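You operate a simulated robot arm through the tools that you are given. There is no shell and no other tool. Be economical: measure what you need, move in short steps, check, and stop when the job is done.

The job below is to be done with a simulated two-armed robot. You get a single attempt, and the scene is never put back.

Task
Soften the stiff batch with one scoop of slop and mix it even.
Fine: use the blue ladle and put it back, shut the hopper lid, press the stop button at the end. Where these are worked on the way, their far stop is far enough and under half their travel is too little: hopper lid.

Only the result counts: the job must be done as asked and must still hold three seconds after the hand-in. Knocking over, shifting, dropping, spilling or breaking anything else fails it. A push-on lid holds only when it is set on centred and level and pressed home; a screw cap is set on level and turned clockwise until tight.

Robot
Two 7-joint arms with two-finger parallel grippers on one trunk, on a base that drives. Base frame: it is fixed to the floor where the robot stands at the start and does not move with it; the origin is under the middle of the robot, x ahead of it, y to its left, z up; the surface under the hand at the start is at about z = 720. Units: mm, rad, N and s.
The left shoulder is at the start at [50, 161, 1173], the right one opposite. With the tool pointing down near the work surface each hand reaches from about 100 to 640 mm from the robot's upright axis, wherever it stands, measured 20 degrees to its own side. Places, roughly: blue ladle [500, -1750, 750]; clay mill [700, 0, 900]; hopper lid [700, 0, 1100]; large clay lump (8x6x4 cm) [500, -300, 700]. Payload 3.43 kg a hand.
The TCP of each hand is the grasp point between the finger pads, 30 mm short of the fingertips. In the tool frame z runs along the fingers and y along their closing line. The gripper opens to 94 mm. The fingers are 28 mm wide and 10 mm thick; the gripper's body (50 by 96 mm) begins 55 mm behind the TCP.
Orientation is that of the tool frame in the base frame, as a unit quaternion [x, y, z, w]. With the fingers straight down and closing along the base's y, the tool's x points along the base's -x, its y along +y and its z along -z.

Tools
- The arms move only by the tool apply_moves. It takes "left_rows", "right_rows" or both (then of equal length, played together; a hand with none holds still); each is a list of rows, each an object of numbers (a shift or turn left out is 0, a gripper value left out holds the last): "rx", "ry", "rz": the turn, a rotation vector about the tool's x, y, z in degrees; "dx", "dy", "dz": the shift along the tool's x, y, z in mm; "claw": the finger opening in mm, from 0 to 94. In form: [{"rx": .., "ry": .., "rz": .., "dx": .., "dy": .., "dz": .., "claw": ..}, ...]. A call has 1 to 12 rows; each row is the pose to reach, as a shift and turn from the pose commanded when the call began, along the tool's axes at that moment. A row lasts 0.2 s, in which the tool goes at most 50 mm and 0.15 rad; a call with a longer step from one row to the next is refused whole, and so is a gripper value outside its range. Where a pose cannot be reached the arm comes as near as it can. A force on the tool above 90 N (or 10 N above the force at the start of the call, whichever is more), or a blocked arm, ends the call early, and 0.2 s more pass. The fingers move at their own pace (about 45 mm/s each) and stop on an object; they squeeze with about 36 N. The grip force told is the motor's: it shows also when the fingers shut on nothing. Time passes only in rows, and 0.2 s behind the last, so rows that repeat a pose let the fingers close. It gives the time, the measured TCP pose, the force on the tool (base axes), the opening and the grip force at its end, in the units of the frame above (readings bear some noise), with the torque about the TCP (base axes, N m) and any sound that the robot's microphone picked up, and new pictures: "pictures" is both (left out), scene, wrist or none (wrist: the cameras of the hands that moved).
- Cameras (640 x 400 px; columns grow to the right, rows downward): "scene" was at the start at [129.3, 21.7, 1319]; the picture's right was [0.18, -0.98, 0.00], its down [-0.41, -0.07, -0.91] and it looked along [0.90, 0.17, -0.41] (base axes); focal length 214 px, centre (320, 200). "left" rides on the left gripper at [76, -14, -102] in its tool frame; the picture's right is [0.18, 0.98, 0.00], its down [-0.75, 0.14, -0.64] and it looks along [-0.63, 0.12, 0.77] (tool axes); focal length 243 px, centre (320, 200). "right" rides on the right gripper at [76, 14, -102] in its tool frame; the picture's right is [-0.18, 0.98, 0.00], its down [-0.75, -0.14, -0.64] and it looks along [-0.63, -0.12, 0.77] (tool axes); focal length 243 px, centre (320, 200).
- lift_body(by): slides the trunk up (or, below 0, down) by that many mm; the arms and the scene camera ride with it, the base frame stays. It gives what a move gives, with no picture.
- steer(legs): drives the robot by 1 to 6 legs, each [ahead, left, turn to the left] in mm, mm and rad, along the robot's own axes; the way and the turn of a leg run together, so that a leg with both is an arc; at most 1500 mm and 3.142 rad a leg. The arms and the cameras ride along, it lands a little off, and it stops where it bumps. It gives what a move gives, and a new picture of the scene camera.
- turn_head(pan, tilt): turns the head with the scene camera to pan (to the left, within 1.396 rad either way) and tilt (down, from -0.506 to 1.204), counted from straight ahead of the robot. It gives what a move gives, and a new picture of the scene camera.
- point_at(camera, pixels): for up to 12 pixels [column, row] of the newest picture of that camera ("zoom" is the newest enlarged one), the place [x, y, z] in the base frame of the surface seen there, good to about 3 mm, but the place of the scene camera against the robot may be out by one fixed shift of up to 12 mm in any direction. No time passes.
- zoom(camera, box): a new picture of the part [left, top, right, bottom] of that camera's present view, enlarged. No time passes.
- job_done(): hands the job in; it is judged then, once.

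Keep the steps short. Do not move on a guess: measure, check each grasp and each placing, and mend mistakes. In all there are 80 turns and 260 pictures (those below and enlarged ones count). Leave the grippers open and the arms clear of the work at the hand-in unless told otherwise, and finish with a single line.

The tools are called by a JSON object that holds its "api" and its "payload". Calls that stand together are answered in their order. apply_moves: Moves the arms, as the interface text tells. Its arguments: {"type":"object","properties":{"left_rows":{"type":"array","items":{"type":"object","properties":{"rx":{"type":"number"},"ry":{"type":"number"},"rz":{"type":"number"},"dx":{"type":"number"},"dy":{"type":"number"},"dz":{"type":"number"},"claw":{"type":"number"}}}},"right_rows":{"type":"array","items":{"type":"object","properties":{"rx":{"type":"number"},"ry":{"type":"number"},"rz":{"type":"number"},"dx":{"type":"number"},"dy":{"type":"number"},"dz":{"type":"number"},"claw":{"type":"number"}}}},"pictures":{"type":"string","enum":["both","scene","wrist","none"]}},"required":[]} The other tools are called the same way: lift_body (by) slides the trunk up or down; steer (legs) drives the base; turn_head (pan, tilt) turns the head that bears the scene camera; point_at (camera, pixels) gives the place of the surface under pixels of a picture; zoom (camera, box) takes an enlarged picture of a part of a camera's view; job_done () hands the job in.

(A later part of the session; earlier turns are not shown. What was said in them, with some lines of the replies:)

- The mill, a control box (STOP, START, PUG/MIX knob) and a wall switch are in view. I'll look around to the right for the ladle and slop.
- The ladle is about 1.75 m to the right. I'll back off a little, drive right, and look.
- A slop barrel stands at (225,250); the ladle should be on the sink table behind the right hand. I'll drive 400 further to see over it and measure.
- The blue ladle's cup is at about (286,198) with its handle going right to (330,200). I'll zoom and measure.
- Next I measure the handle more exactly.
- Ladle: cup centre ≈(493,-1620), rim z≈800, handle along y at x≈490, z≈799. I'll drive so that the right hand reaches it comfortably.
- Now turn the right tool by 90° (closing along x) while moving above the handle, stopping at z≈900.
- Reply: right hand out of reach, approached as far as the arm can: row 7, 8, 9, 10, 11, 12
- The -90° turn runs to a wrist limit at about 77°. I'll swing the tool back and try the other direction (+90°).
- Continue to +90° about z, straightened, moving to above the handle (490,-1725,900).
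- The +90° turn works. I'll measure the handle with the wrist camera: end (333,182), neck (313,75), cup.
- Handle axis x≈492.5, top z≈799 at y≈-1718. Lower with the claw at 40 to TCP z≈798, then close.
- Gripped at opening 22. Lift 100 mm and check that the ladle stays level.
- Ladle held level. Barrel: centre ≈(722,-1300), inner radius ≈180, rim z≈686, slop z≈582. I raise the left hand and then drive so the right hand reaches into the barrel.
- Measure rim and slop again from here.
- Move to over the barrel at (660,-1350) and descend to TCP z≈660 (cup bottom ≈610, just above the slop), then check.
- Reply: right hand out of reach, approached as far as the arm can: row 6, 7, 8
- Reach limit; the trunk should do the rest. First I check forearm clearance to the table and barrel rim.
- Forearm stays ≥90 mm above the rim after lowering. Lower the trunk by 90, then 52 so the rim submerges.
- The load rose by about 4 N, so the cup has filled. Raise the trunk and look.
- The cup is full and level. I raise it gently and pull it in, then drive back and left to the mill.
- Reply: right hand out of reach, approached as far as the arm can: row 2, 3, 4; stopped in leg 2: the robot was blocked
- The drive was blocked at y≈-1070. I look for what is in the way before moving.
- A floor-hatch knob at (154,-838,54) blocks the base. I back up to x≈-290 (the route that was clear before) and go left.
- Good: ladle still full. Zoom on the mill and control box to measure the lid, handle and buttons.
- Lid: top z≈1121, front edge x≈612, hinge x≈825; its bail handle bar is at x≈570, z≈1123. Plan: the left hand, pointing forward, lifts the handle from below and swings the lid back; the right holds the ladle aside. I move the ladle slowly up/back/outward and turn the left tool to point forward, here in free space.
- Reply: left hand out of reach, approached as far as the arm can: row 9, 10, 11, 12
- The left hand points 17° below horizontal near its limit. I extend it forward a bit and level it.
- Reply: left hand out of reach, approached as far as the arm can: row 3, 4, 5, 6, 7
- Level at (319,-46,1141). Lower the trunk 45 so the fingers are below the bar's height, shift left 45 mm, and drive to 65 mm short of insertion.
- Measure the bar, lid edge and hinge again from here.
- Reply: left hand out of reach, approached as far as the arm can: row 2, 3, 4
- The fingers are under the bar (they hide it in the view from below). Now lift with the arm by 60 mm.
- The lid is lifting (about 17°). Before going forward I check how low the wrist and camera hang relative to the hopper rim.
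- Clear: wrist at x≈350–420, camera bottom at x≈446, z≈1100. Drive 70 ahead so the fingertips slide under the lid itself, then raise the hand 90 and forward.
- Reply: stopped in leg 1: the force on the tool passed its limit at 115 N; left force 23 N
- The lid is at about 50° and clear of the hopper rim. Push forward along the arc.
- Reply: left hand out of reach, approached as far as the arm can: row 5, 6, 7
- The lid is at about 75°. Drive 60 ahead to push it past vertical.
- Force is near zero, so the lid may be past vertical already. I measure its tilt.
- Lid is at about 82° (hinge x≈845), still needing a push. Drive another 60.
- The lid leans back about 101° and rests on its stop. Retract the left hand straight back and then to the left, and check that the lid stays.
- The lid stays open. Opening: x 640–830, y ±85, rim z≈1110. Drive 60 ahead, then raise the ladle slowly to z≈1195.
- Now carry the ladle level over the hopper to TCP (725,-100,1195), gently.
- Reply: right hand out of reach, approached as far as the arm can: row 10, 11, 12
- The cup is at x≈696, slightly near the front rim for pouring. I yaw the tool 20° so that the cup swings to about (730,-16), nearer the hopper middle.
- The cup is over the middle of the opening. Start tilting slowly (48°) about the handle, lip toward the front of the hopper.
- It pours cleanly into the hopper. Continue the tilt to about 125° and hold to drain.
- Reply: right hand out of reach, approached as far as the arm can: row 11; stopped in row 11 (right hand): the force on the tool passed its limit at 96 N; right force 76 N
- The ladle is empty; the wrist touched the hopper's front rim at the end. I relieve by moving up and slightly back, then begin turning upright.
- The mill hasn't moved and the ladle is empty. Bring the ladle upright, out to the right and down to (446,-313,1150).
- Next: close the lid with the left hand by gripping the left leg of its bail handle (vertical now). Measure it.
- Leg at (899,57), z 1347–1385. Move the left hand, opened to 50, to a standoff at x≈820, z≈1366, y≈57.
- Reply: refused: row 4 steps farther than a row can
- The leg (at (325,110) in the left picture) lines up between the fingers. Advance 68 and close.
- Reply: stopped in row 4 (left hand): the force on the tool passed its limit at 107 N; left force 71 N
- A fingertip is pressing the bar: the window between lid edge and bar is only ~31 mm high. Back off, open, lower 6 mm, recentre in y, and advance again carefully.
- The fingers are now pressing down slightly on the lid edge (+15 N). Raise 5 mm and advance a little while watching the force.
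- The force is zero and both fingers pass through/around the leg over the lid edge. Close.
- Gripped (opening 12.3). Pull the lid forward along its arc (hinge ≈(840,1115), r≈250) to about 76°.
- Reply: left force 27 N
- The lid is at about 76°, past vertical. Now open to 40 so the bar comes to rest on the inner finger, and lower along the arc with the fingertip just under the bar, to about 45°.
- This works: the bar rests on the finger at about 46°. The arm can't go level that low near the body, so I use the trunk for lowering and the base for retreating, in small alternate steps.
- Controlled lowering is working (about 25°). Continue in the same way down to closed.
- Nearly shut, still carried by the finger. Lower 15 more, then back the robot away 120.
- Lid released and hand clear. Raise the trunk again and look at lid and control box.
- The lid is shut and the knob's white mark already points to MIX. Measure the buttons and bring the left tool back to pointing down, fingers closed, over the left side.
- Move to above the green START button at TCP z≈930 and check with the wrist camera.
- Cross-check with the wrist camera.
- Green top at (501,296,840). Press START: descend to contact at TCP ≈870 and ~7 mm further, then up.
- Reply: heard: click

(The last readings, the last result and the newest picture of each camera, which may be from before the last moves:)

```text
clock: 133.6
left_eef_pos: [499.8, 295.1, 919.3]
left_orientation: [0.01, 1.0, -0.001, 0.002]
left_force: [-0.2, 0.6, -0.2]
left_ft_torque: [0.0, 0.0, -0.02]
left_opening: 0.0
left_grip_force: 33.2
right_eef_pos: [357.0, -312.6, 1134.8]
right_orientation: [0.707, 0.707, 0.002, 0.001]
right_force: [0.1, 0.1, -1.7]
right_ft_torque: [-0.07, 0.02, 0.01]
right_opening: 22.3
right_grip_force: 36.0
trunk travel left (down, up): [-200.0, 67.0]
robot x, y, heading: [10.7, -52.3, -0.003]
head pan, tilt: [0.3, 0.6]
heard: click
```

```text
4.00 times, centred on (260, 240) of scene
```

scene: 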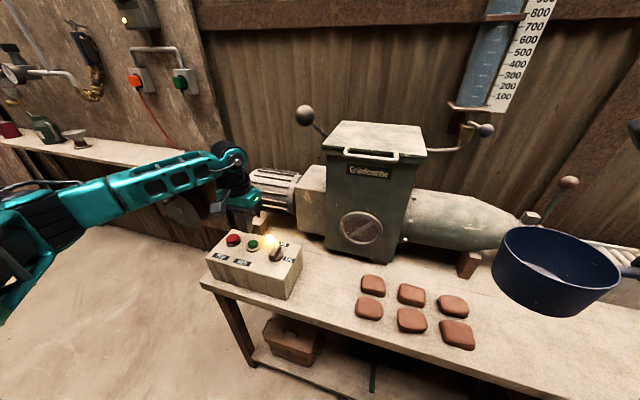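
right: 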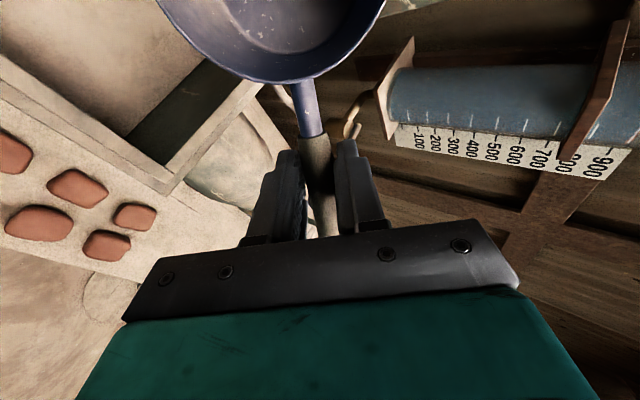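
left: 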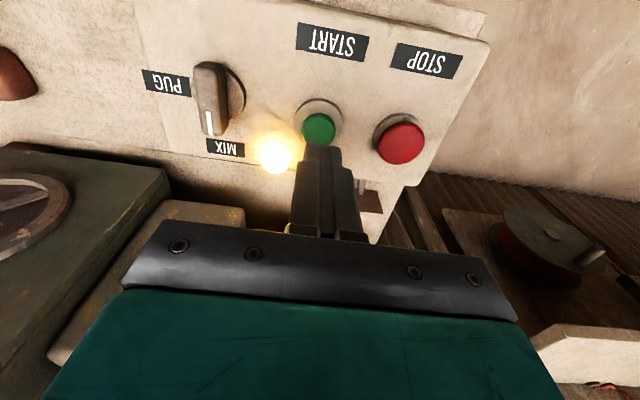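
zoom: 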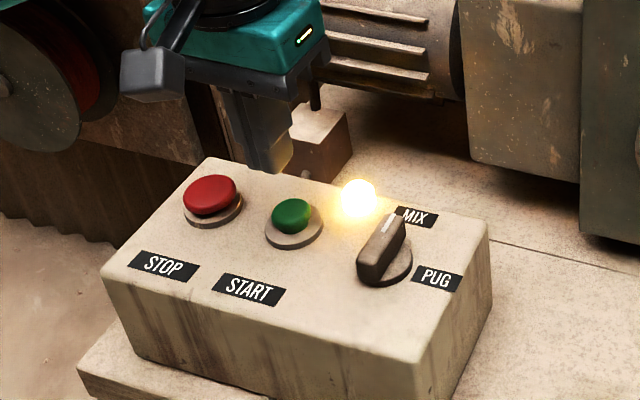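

Lamp lit, click heard: the mill runs in MIX. While it mixes I return the ladle. Raise the left hand, then drive back and right along the known clear route.

{"api": "apply_moves", "payload": {"left_rows": [{"dz": -45}, {"dz": -90}, {"dz": -135}, {"dz": -180}, {"dz": -220}], "pictures": "none"}}

{"api": "steer", "payload": {"legs": [[-295, 0, 0], [0, -1450, 0], [0, -100, 0], [255, 0, 0]]}}

{"api": "turn_head", "payload": {"pan": -0.1, "tilt": 0.75}}

```text
clock: 134.8
left_eef_pos: [499.5, 296.7, 1139.7]
left_orientation: [0.009, 1.0, 0.0, 0.003]
left_force: [0.2, 0.2, 0.4]
left_ft_torque: [0.0, -0.01, -0.01]
left_opening: 0.0
left_grip_force: 33.0
right_eef_pos: [357.6, -311.9, 1134.2]
right_orientation: [0.707, 0.707, 0.002, 0.002]
right_force: [-0.2, -0.5, -1.2]
right_ft_torque: [-0.11, 0.0, 0.01]
right_opening: 22.2
right_grip_force: 36.3
trunk travel left (down, up): [-200.0, 67.0]
robot x, y, heading: [10.3, -53.1, 0.004]
head pan, tilt: [0.3, 0.6]
```

```text
clock: 151.9
left_eef_pos: [443.0, -1265.0, 1138.8]
left_orientation: [0.018, 1.0, 0.0, 0.002]
left_force: [0.2, 0.3, 0.3]
left_ft_torque: [-0.04, 0.0, 0.01]
left_opening: 0.0
left_grip_force: 32.6
right_eef_pos: [290.8, -1869.5, 1135.0]
right_orientation: [0.713, 0.702, 0.001, 0.002]
right_force: [0.6, 0.0, -0.8]
right_ft_torque: [-0.08, -0.02, -0.03]
right_opening: 22.0
right_grip_force: 36.3
trunk travel left (down, up): [-200.0, 67.0]
robot x, y, heading: [-48.7, -1598.2, -0.019]
head pan, tilt: [0.3, 0.6]
```

scene: 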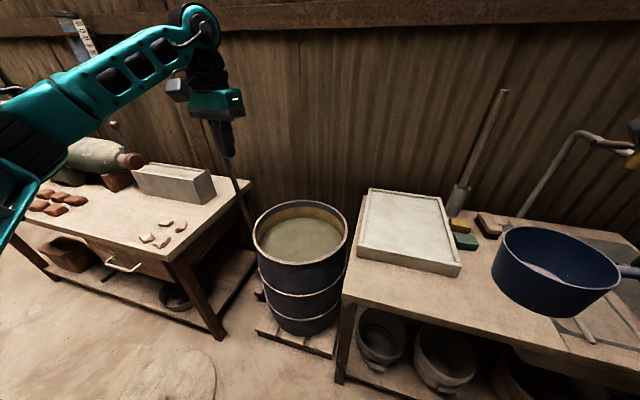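

```text
clock: 152.7
left_eef_pos: [443.7, -1265.8, 1137.7]
left_orientation: [0.018, 1.0, 0.0, 0.001]
left_force: [-0.5, 0.4, 0.3]
left_ft_torque: [0.01, -0.02, 0.01]
left_opening: 0.0
left_grip_force: 33.0
right_eef_pos: [290.2, -1869.6, 1135.0]
right_orientation: [0.712, 0.702, 0.001, 0.001]
right_force: [0.1, 0.1, -1.9]
right_ft_torque: [-0.09, -0.04, 0.01]
right_opening: 21.8
right_grip_force: 35.6
trunk travel left (down, up): [-200.0, 67.0]
robot x, y, heading: [-48.8, -1603.2, -0.015]
head pan, tilt: [-0.099, 0.75]
```

scene: 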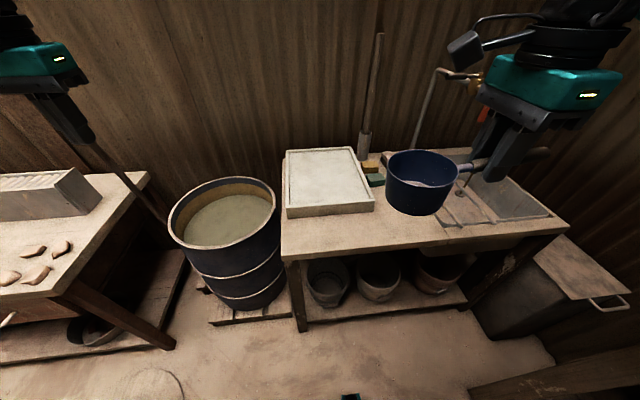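

Arrived; the ladle is still held well. Move it to above its old place (TCP 492,-1719.5, z≈860).

{"api": "apply_moves", "payload": {"right_rows": [{"rz": -0.8, "dx": 13, "dy": 17, "dz": 10}, {"rz": -0.8, "dx": 28, "dy": 36, "dz": 30}, {"rz": -0.8, "dx": 43, "dy": 56, "dz": 55}, {"rz": -0.8, "dx": 58, "dy": 76, "dz": 82}, {"rz": -0.8, "dx": 73, "dy": 95, "dz": 110}, {"rz": -0.8, "dx": 88, "dy": 115, "dz": 138}, {"rz": -0.8, "dx": 103, "dy": 135, "dz": 166}, {"rz": -0.8, "dx": 118, "dy": 154, "dz": 194}, {"rz": -0.8, "dx": 133, "dy": 174, "dz": 222}, {"rz": -0.8, "dx": 146, "dy": 190, "dz": 250}, {"rz": -0.8, "dx": 153, "dy": 199.4, "dz": 268}, {"rz": -0.8, "dx": 153, "dy": 199.4, "dz": 275}]}}

```text
clock: 155.3
left_eef_pos: [443.5, -1264.7, 1138.3]
left_orientation: [0.017, 1.0, -0.001, 0.001]
left_force: [-0.2, -0.5, -0.2]
left_ft_torque: [0.0, 0.04, 0.01]
left_opening: 0.0
left_grip_force: 33.2
right_eef_pos: [493.2, -1721.5, 860.5]
right_orientation: [0.708, 0.706, 0.0, 0.002]
right_force: [0.6, -0.4, -1.1]
right_ft_torque: [-0.12, 0.01, -0.01]
right_opening: 22.1
right_grip_force: 36.1
trunk travel left (down, up): [-200.0, 67.0]
robot x, y, heading: [-53.1, -1603.6, -0.02]
head pan, tilt: [-0.099, 0.75]
```

scene: 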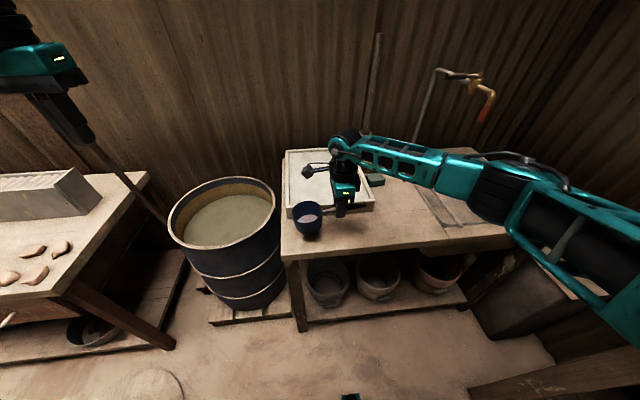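
right: 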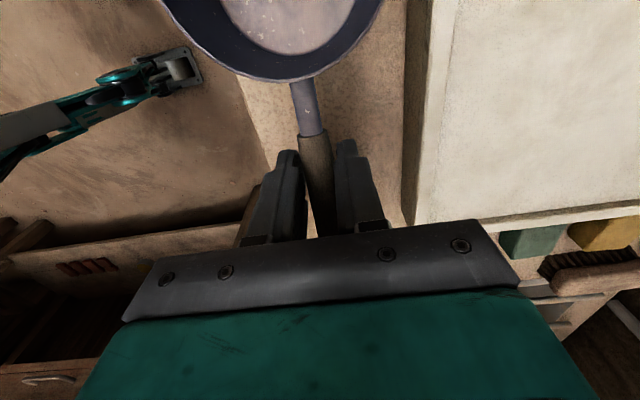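

Pose is good. Lower slowly to the table, watching the force.

{"api": "apply_moves", "payload": {"right_rows": [{"dx": 2, "dz": 20}, {"dx": 2, "dz": 40}, {"dx": 2, "dz": 52}, {"dx": 2, "dz": 57}, {"dx": 2, "dz": 60}, {"dx": 2, "dz": 61.5}, {"dx": 2, "dz": 61.5}]}}

{"api": "zoom", "payload": {"camera": "scene", "box": [270, 140, 390, 260]}}

```text
clock: 156.9
left_eef_pos: [442.1, -1264.7, 1139.5]
left_orientation: [0.017, 1.0, 0.0, 0.003]
left_force: [0.9, -0.1, 1.1]
left_ft_torque: [-0.01, 0.03, 0.0]
left_opening: 0.0
left_grip_force: 32.9
right_eef_pos: [494.1, -1719.0, 801.0]
right_orientation: [0.709, 0.706, 0.003, 0.003]
right_force: [1.7, -4.2, 13.4]
right_ft_torque: [0.79, -0.01, -0.08]
right_opening: 22.1
right_grip_force: 35.5
trunk travel left (down, up): [-200.0, 67.0]
robot x, y, heading: [-50.2, -1606.0, -0.016]
head pan, tilt: [-0.099, 0.75]
```

scene: 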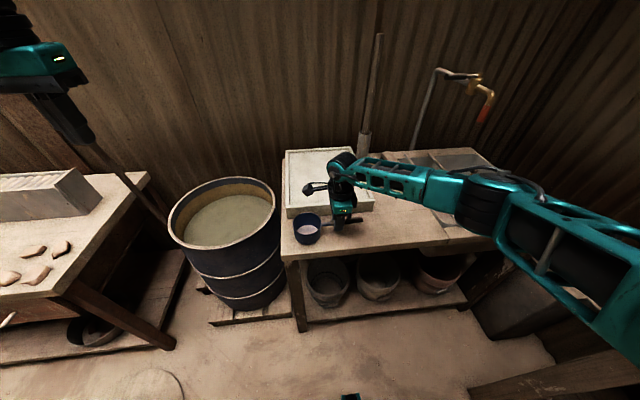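
right: 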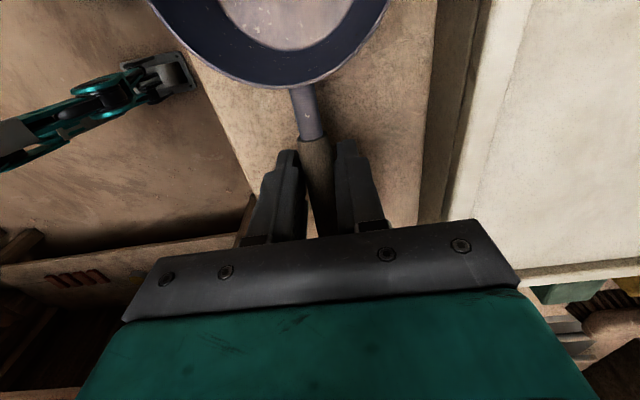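

```text
3.33 times, centred on (330, 200) of scene
```

zoom: 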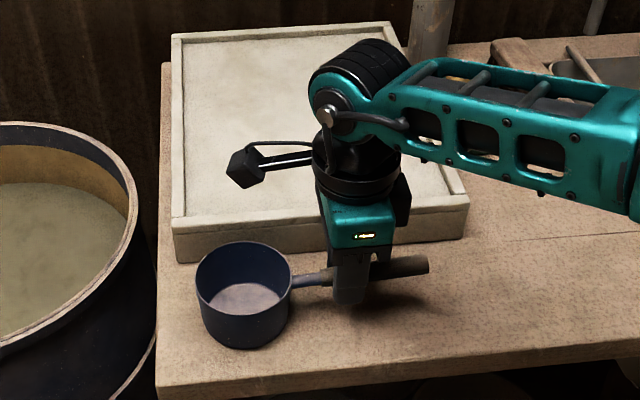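

Contact (13 N): the cup stands on the table. Open to 40 and rise straight up.

{"api": "apply_moves", "payload": {"right_rows": [{"dz": -1, "claw": 32}, {"dz": -1, "claw": 44}, {"dz": -1}, {"dz": -15}, {"dz": -40}, {"dz": -80}, {"dz": -125}, {"dz": -170}]}}

{"api": "zoom", "payload": {"camera": "scene", "box": [270, 140, 390, 260]}}

{"api": "point_at", "payload": {"camera": "zoom", "pixels": [[240, 245], [200, 275], [290, 270], [245, 345], [320, 275], [400, 265]]}}

```text
clock: 158.7
left_eef_pos: [443.5, -1264.5, 1138.5]
left_orientation: [0.017, 1.0, 0.0, 0.002]
left_force: [-0.2, -1.0, 0.9]
left_ft_torque: [0.02, 0.02, 0.01]
left_opening: 0.0
left_grip_force: 32.7
right_eef_pos: [493.7, -1720.4, 969.7]
right_orientation: [0.707, 0.707, 0.001, 0.003]
right_force: [0.5, -0.1, -0.8]
right_ft_torque: [0.01, 0.0, 0.0]
right_opening: 44.0
right_grip_force: 0.1
trunk travel left (down, up): [-200.0, 67.0]
robot x, y, heading: [-53.4, -1603.5, -0.015]
head pan, tilt: [-0.099, 0.75]
```

scene: 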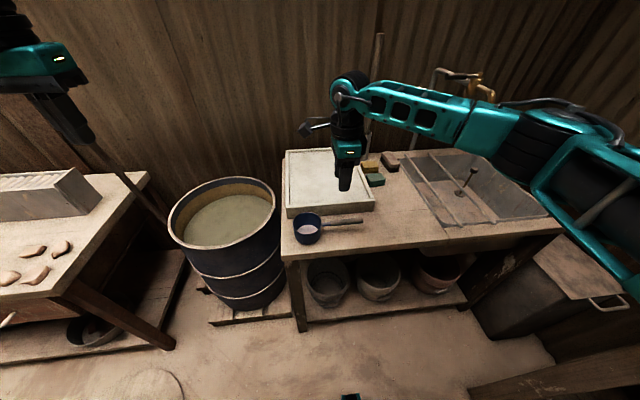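
right: 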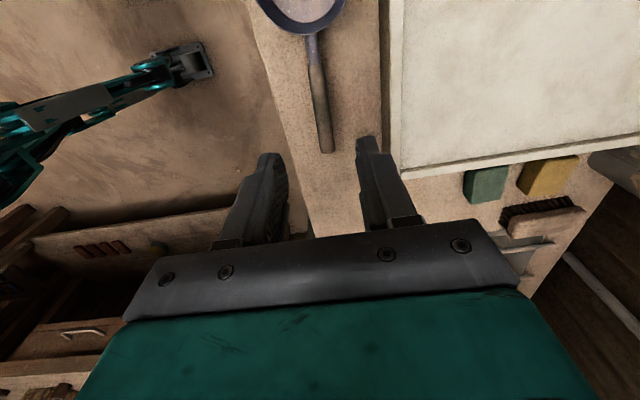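

```text
3.33 times, centred on (330, 200) of scene
```

zoom: 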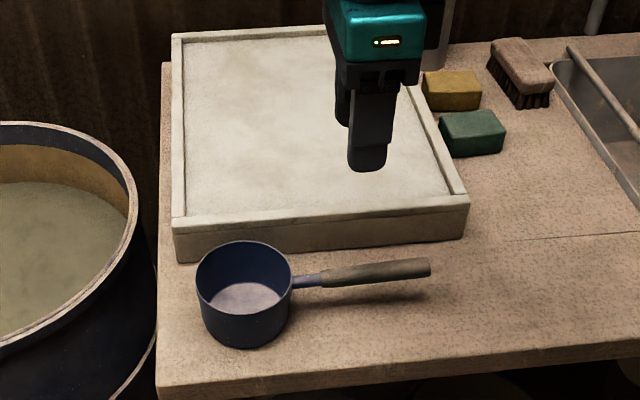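

```text
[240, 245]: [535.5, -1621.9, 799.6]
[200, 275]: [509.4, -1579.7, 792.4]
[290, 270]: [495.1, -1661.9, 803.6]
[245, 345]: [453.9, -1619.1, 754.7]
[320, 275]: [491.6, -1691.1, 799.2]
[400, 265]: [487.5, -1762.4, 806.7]
```

The ladle stands where it was (within ~2 mm). Pull the right hand in, and drive back to the mill for STOP.

{"api": "apply_moves", "payload": {"right_rows": [{"dz": -20, "dy": -30}, {"dz": -40, "dy": -65}, {"dz": -60, "dy": -100}, {"dz": -80, "dy": -135}, {"dz": -100, "dy": -170}], "pictures": "none"}}

{"api": "steer", "payload": {"legs": [[-240, 0, 0.016], [0, 1450, 0], [0, 100, 0], [280, 0, 0]]}}

{"api": "turn_head", "payload": {"pan": 0.3, "tilt": 0.6}}

{"api": "zoom", "payload": {"camera": "scene", "box": [190, 110, 430, 290]}}

```text
clock: 159.9
left_eef_pos: [444.2, -1265.2, 1138.1]
left_orientation: [0.018, 1.0, 0.0, 0.002]
left_force: [0.2, 0.1, -0.4]
left_ft_torque: [0.01, -0.02, -0.01]
left_opening: 0.1
left_grip_force: 32.8
right_eef_pos: [323.3, -1717.1, 1067.6]
right_orientation: [0.708, 0.706, 0.0, 0.002]
right_force: [0.4, -0.7, -0.2]
right_ft_torque: [0.0, -0.01, 0.03]
right_opening: 43.8
right_grip_force: 0.0
trunk travel left (down, up): [-200.0, 67.0]
robot x, y, heading: [-48.4, -1606.3, -0.013]
head pan, tilt: [-0.099, 0.75]
```

```text
clock: 176.9
left_eef_pos: [483.4, 288.8, 1138.9]
left_orientation: [0.011, 1.0, -0.001, 0.002]
left_force: [-0.1, -0.6, 0.5]
left_ft_torque: [-0.03, 0.03, 0.0]
left_opening: 0.1
left_grip_force: 33.2
right_eef_pos: [368.5, -164.7, 1067.8]
right_orientation: [0.703, 0.711, 0.001, 0.002]
right_force: [0.4, -0.1, -0.1]
right_ft_torque: [-0.06, 0.03, 0.03]
right_opening: 43.9
right_grip_force: 0.0
trunk travel left (down, up): [-200.0, 67.0]
robot x, y, heading: [-5.6, -53.1, -0.007]
head pan, tilt: [-0.099, 0.75]
```

scene: 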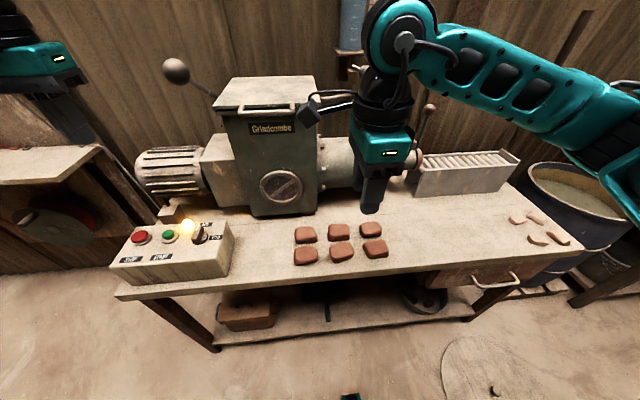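

```text
clock: 177.7
left_eef_pos: [483.5, 288.9, 1138.5]
left_orientation: [0.011, 1.0, -0.001, 0.002]
left_force: [-0.5, 0.2, 0.1]
left_ft_torque: [-0.01, 0.01, 0.01]
left_opening: 0.0
left_grip_force: 33.1
right_eef_pos: [367.2, -164.7, 1068.1]
right_orientation: [0.703, 0.711, 0.002, 0.003]
right_force: [-0.9, 0.1, -0.7]
right_ft_torque: [0.0, 0.0, -0.01]
right_opening: 44.2
right_grip_force: 0.1
trunk travel left (down, up): [-200.0, 67.0]
robot x, y, heading: [-8.1, -54.2, -0.005]
head pan, tilt: [0.3, 0.6]
```

scene: 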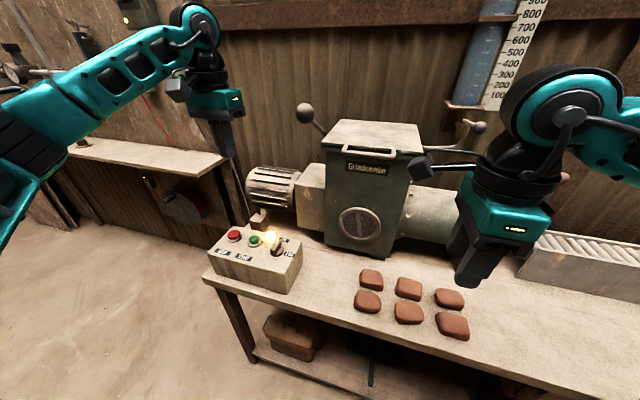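

```text
2.22 times, centred on (310, 200) of scene
```

zoom: 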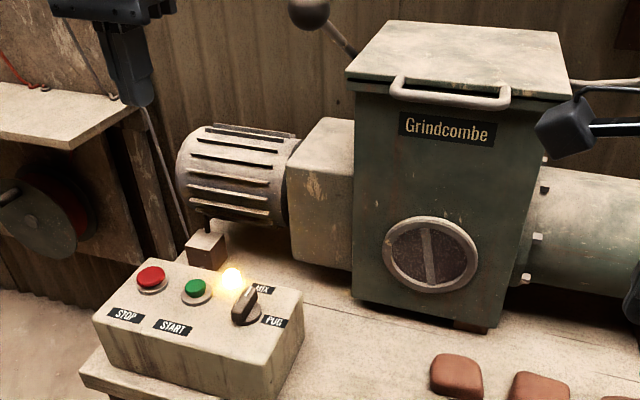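

Mill still running (43 s so far). I look into the inspection window to judge the mix, and meanwhile move above STOP (499,363).

{"api": "zoom", "payload": {"camera": "scene", "box": [330, 195, 394, 255]}}

{"api": "apply_moves", "payload": {"left_rows": [{"dx": -4, "dy": 20, "dz": 40}, {"dx": -8, "dy": 40, "dz": 80}, {"dx": -12, "dy": 60, "dz": 120}, {"dx": -15, "dy": 74, "dz": 160}, {"dx": -15, "dy": 74, "dz": 200}], "pictures": "both"}}

{"api": "zoom", "payload": {"camera": "scene", "box": [330, 195, 394, 255]}}

{"api": "point_at", "payload": {"camera": "left", "pixels": [[320, 121], [312, 110], [330, 125], [240, 110]]}}

```text
6.67 times, centred on (362, 225) of scene
```

zoom: 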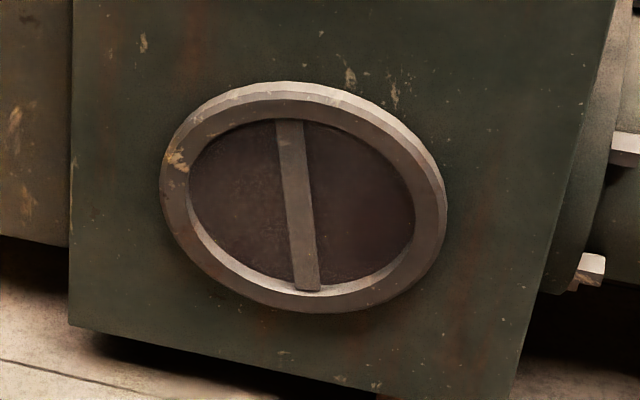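

```text
clock: 178.9
left_eef_pos: [500.1, 363.7, 937.6]
left_orientation: [0.012, 1.0, 0.001, 0.002]
left_force: [0.1, -0.8, 0.1]
left_ft_torque: [0.01, -0.01, 0.02]
left_opening: 0.1
left_grip_force: 32.9
right_eef_pos: [368.6, -164.8, 1069.1]
right_orientation: [0.703, 0.711, 0.0, 0.002]
right_force: [-0.8, -0.2, 0.8]
right_ft_torque: [-0.02, -0.02, 0.03]
right_opening: 44.1
right_grip_force: 0.0
trunk travel left (down, up): [-200.0, 67.0]
robot x, y, heading: [-10.0, -57.6, -0.009]
head pan, tilt: [0.3, 0.6]
```

scene: 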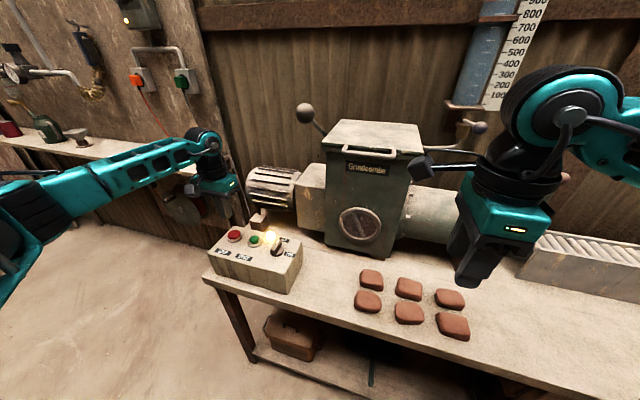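
left: 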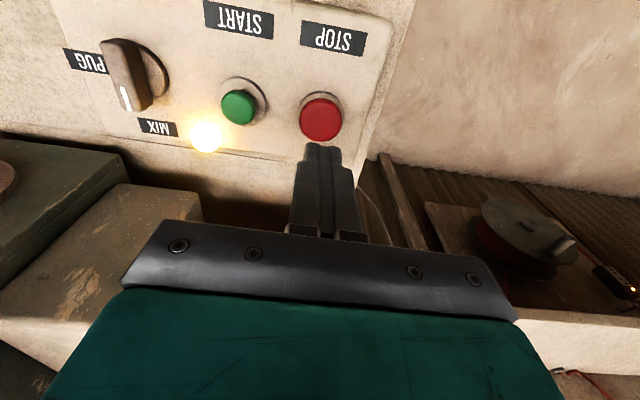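

```text
6.67 times, centred on (362, 225) of scene
```

zoom: 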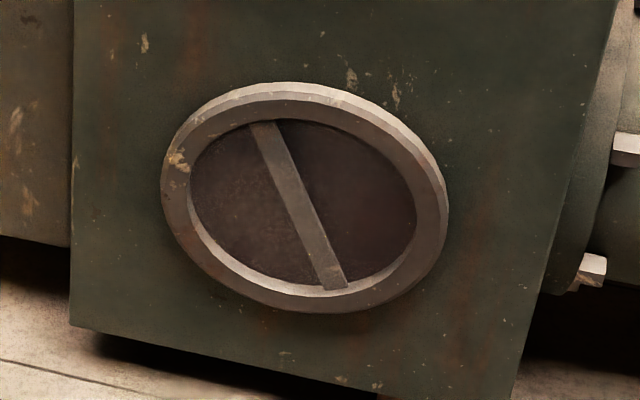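

```text
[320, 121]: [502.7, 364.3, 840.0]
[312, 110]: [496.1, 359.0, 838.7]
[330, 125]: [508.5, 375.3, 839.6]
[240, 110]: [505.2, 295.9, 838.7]
```

The window shows an even dark batch with the paddle turning. I hold still about 20 s more to be safe, then look again.

{"api": "apply_moves", "payload": {"left_rows": [{}, {}, {}, {}, {}, {}, {}, {}, {}, {}, {}, {}], "pictures": "none"}}

{"api": "apply_moves", "payload": {"left_rows": [{}, {}, {}, {}, {}, {}, {}, {}, {}, {}, {}, {}], "pictures": "none"}}

{"api": "apply_moves", "payload": {"left_rows": [{}, {}, {}, {}, {}, {}, {}, {}, {}, {}, {}, {}], "pictures": "none"}}

{"api": "apply_moves", "payload": {"left_rows": [{}, {}, {}, {}, {}, {}, {}, {}, {}, {}, {}, {}], "pictures": "none"}}

{"api": "apply_moves", "payload": {"left_rows": [{}, {}, {}, {}, {}, {}, {}, {}, {}, {}, {}, {}], "pictures": "none"}}

{"api": "apply_moves", "payload": {"left_rows": [{}, {}, {}, {}, {}, {}, {}, {}, {}, {}, {}, {}], "pictures": "none"}}

{"api": "zoom", "payload": {"camera": "scene", "box": [330, 195, 394, 255]}}

```text
clock: 181.5
left_eef_pos: [499.8, 361.5, 938.5]
left_orientation: [0.012, 1.0, 0.0, 0.002]
left_force: [0.2, 0.1, -1.3]
left_ft_torque: [-0.02, -0.01, -0.01]
left_opening: 0.1
left_grip_force: 32.7
right_eef_pos: [368.0, -165.2, 1068.9]
right_orientation: [0.704, 0.71, 0.001, 0.002]
right_force: [0.7, -1.0, 0.6]
right_ft_torque: [0.0, 0.0, 0.01]
right_opening: 44.1
right_grip_force: 0.1
trunk travel left (down, up): [-200.0, 67.0]
robot x, y, heading: [-10.4, -59.0, -0.0]
head pan, tilt: [0.3, 0.6]
```

```text
clock: 184.1
left_eef_pos: [499.7, 363.4, 939.2]
left_orientation: [0.011, 1.0, 0.001, 0.002]
left_force: [0.3, 0.7, -0.4]
left_ft_torque: [-0.02, -0.02, 0.0]
left_opening: 0.0
left_grip_force: 32.8
right_eef_pos: [368.7, -164.9, 1068.4]
right_orientation: [0.704, 0.711, 0.001, 0.003]
right_force: [-0.2, -0.3, -0.1]
right_ft_torque: [-0.02, 0.0, 0.03]
right_opening: 44.1
right_grip_force: 0.0
trunk travel left (down, up): [-200.0, 67.0]
robot x, y, heading: [-7.7, -52.2, -0.006]
head pan, tilt: [0.3, 0.6]
```

```text
clock: 186.7
left_eef_pos: [500.5, 363.5, 939.8]
left_orientation: [0.011, 1.0, 0.0, 0.002]
left_force: [0.6, -0.3, -0.7]
left_ft_torque: [-0.02, 0.02, 0.03]
left_opening: 0.2
left_grip_force: 33.0
right_eef_pos: [368.8, -165.1, 1067.6]
right_orientation: [0.703, 0.711, 0.001, 0.002]
right_force: [-0.3, 0.4, -0.8]
right_ft_torque: [-0.01, 0.0, -0.01]
right_opening: 44.1
right_grip_force: 0.0
trunk travel left (down, up): [-200.0, 67.0]
robot x, y, heading: [-4.5, -54.5, -0.004]
head pan, tilt: [0.3, 0.6]
```

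```text
clock: 189.3
left_eef_pos: [500.1, 363.0, 940.2]
left_orientation: [0.011, 1.0, 0.0, 0.002]
left_force: [-0.2, -0.8, 0.1]
left_ft_torque: [0.0, 0.03, 0.02]
left_opening: 0.0
left_grip_force: 33.0
right_eef_pos: [369.1, -164.3, 1067.4]
right_orientation: [0.704, 0.71, 0.001, 0.002]
right_force: [0.1, 0.3, -0.4]
right_ft_torque: [0.02, -0.03, 0.03]
right_opening: 44.0
right_grip_force: 0.1
trunk travel left (down, up): [-200.0, 67.0]
robot x, y, heading: [-5.8, -56.6, -0.006]
head pan, tilt: [0.3, 0.6]
```

```text
clock: 191.9
left_eef_pos: [499.2, 364.0, 939.0]
left_orientation: [0.011, 1.0, 0.0, 0.002]
left_force: [-0.8, -0.6, 0.5]
left_ft_torque: [0.01, 0.0, -0.01]
left_opening: 0.2
left_grip_force: 32.4
right_eef_pos: [367.8, -163.5, 1068.3]
right_orientation: [0.703, 0.711, 0.001, 0.002]
right_force: [0.3, 0.4, 0.6]
right_ft_torque: [0.0, 0.05, -0.01]
right_opening: 43.9
right_grip_force: 0.2
trunk travel left (down, up): [-200.0, 67.0]
robot x, y, heading: [-7.9, -55.1, -0.004]
head pan, tilt: [0.3, 0.6]
```

```text
clock: 194.5
left_eef_pos: [498.2, 364.0, 939.6]
left_orientation: [0.012, 1.0, 0.001, 0.001]
left_force: [-0.4, 0.3, 0.3]
left_ft_torque: [0.05, -0.01, 0.02]
left_opening: 0.0
left_grip_force: 33.2
right_eef_pos: [369.1, -165.1, 1067.7]
right_orientation: [0.704, 0.711, 0.001, 0.003]
right_force: [-0.1, 0.2, 0.0]
right_ft_torque: [0.03, 0.02, 0.0]
right_opening: 43.9
right_grip_force: 0.0
trunk travel left (down, up): [-200.0, 67.0]
robot x, y, heading: [-8.0, -56.6, -0.006]
head pan, tilt: [0.3, 0.6]
```

```text
6.67 times, centred on (362, 225) of scene
```

zoom: 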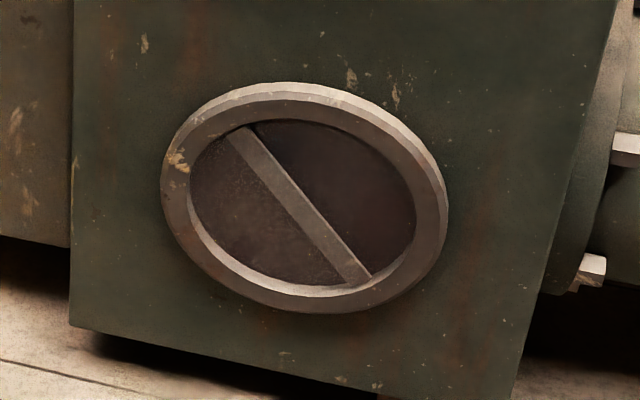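

The look is unchanged: steady and even. Press STOP now at (500,363), same depth, then rise.

{"api": "apply_moves", "payload": {"left_rows": [{"dz": 30}, {"dz": 60}, {"dz": 68}, {"dz": 73}, {"dz": 78}, {"dz": 78}, {"dz": 60}, {"dz": 20}, {"dz": -25}]}}

{"api": "zoom", "payload": {"camera": "scene", "box": [190, 110, 430, 290]}}

```text
clock: 196.5
left_eef_pos: [499.3, 363.4, 963.2]
left_orientation: [0.012, 1.0, 0.0, 0.002]
left_force: [0.3, 0.7, -0.4]
left_ft_torque: [0.03, -0.04, -0.01]
left_opening: 0.0
left_grip_force: 32.9
right_eef_pos: [368.0, -164.4, 1068.4]
right_orientation: [0.703, 0.711, 0.002, 0.001]
right_force: [-0.8, 1.2, -0.2]
right_ft_torque: [0.01, -0.01, 0.01]
right_opening: 44.0
right_grip_force: 0.1
trunk travel left (down, up): [-200.0, 67.0]
robot x, y, heading: [-6.8, -54.9, -0.006]
head pan, tilt: [0.3, 0.6]
heard: click
```

scene: 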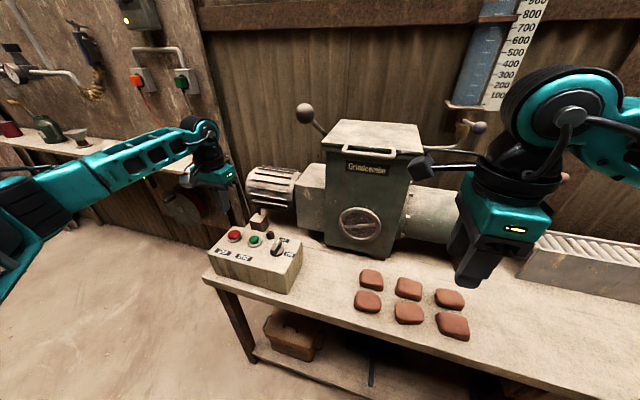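
left: 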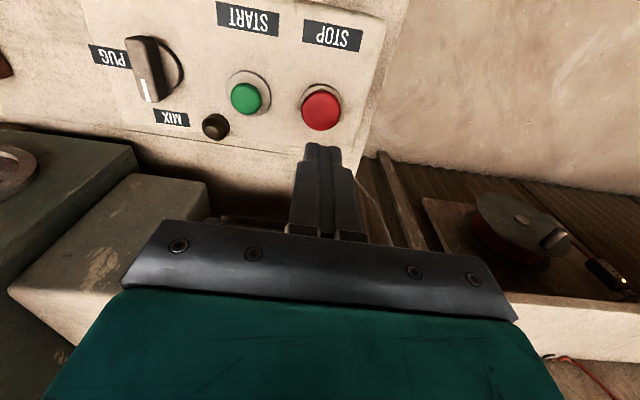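

```text
2.22 times, centred on (310, 200) of scene
```

zoom: 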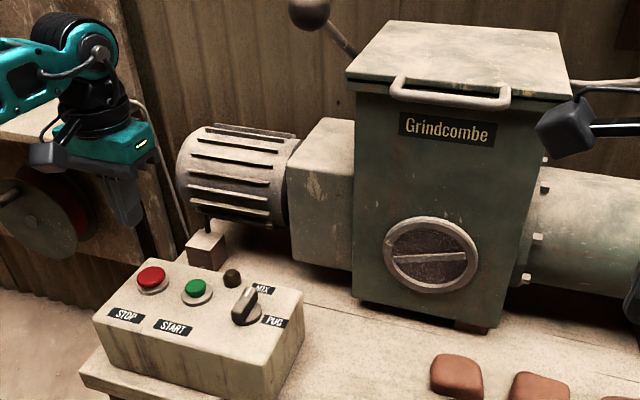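

Click heard and the lamp is off. Open both grippers, raise the left hand clear, and verify the lid and window.

{"api": "apply_moves", "payload": {"left_rows": [{"dz": -40, "claw": 90}, {"dz": -80}, {"dz": -120}, {"dz": -150}, {"dz": -150}], "right_rows": [{"claw": 90}, {"dz": -20}, {"dz": -40}, {"dz": -40}, {"dz": -40}], "pictures": "scene"}}

{"api": "steer", "payload": {"legs": [[-200, 0, 0]]}}

{"api": "zoom", "payload": {"camera": "scene", "box": [260, 100, 440, 260]}}

{"api": "point_at", "payload": {"camera": "scene", "pixels": [[340, 132], [405, 135], [375, 140], [350, 155], [395, 155], [370, 151]]}}

```text
clock: 197.7
left_eef_pos: [498.1, 363.0, 1112.6]
left_orientation: [0.012, 1.0, 0.0, 0.001]
left_force: [-0.1, 0.6, 0.2]
left_ft_torque: [-0.01, -0.01, 0.0]
left_opening: 90.4
left_grip_force: 0.1
right_eef_pos: [368.1, -164.3, 1107.8]
right_orientation: [0.703, 0.712, 0.0, 0.002]
right_force: [-0.1, 0.0, -0.3]
right_ft_torque: [-0.02, 0.02, -0.03]
right_opening: 89.9
right_grip_force: 0.1
trunk travel left (down, up): [-200.0, 67.0]
robot x, y, heading: [-6.1, -56.5, -0.005]
head pan, tilt: [0.3, 0.6]
```

scene: 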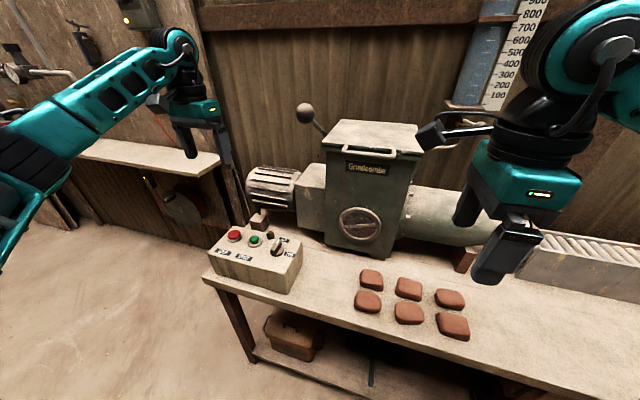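

```text
clock: 199.3
left_eef_pos: [296.2, 363.3, 1113.4]
left_orientation: [0.012, 1.0, 0.0, 0.003]
left_force: [-0.9, 1.0, 0.0]
left_ft_torque: [-0.01, -0.02, -0.01]
left_opening: 89.9
left_grip_force: 0.0
right_eef_pos: [165.6, -164.2, 1108.6]
right_orientation: [0.704, 0.71, 0.001, 0.003]
right_force: [-0.1, -0.5, -0.4]
right_ft_torque: [0.0, -0.01, 0.02]
right_opening: 90.0
right_grip_force: 0.0
trunk travel left (down, up): [-200.0, 67.0]
robot x, y, heading: [-206.5, -54.7, -0.001]
head pan, tilt: [0.3, 0.6]
```

scene: 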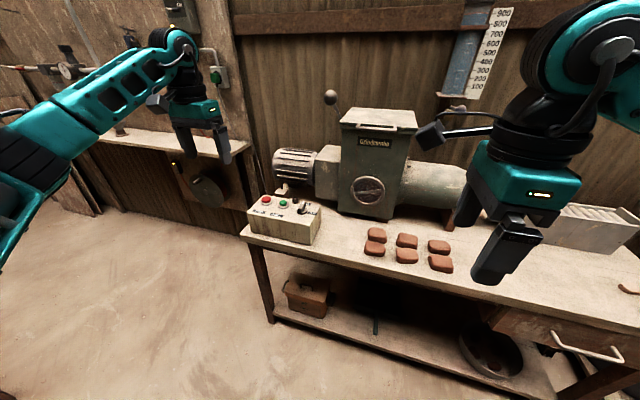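

```text
2.50 times, centred on (350, 180) of scene
```

zoom: 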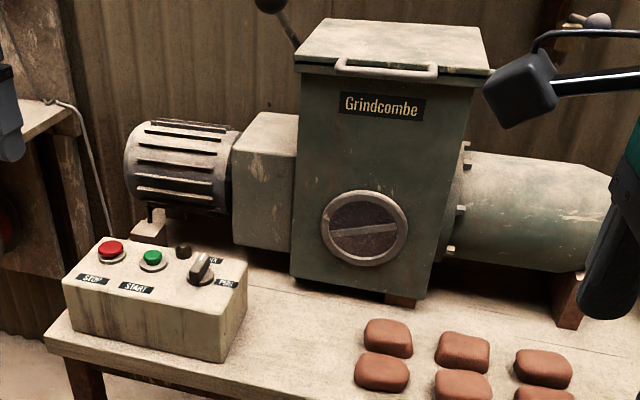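

```text
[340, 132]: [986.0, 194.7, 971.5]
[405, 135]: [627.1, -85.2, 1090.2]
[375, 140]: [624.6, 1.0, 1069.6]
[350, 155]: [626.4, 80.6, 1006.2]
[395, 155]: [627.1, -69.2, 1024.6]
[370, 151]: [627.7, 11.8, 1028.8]
```

{"api": "point_at", "payload": {"camera": "zoom", "pixels": [[385, 72], [300, 60], [485, 68], [400, 40], [330, 22], [480, 30]]}}

```text
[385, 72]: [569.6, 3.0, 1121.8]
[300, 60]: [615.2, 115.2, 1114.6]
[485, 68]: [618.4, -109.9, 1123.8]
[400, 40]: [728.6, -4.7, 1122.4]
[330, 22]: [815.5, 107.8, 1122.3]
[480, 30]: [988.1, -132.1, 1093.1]
```

The lid is flat and shut, with the bar at z≈1121 as at the start. The mill is off, the ladle is back in place, and the grippers are open and clear, so I hand the job in.

{"api": "job_done", "payload": {}}

```text
The job is handed in.
```

I put one blue-ladle scoop of slop into the batch and mixed it for about a minute until it looked even, then put the ladle back, shut the hopper lid and pressed stop last.
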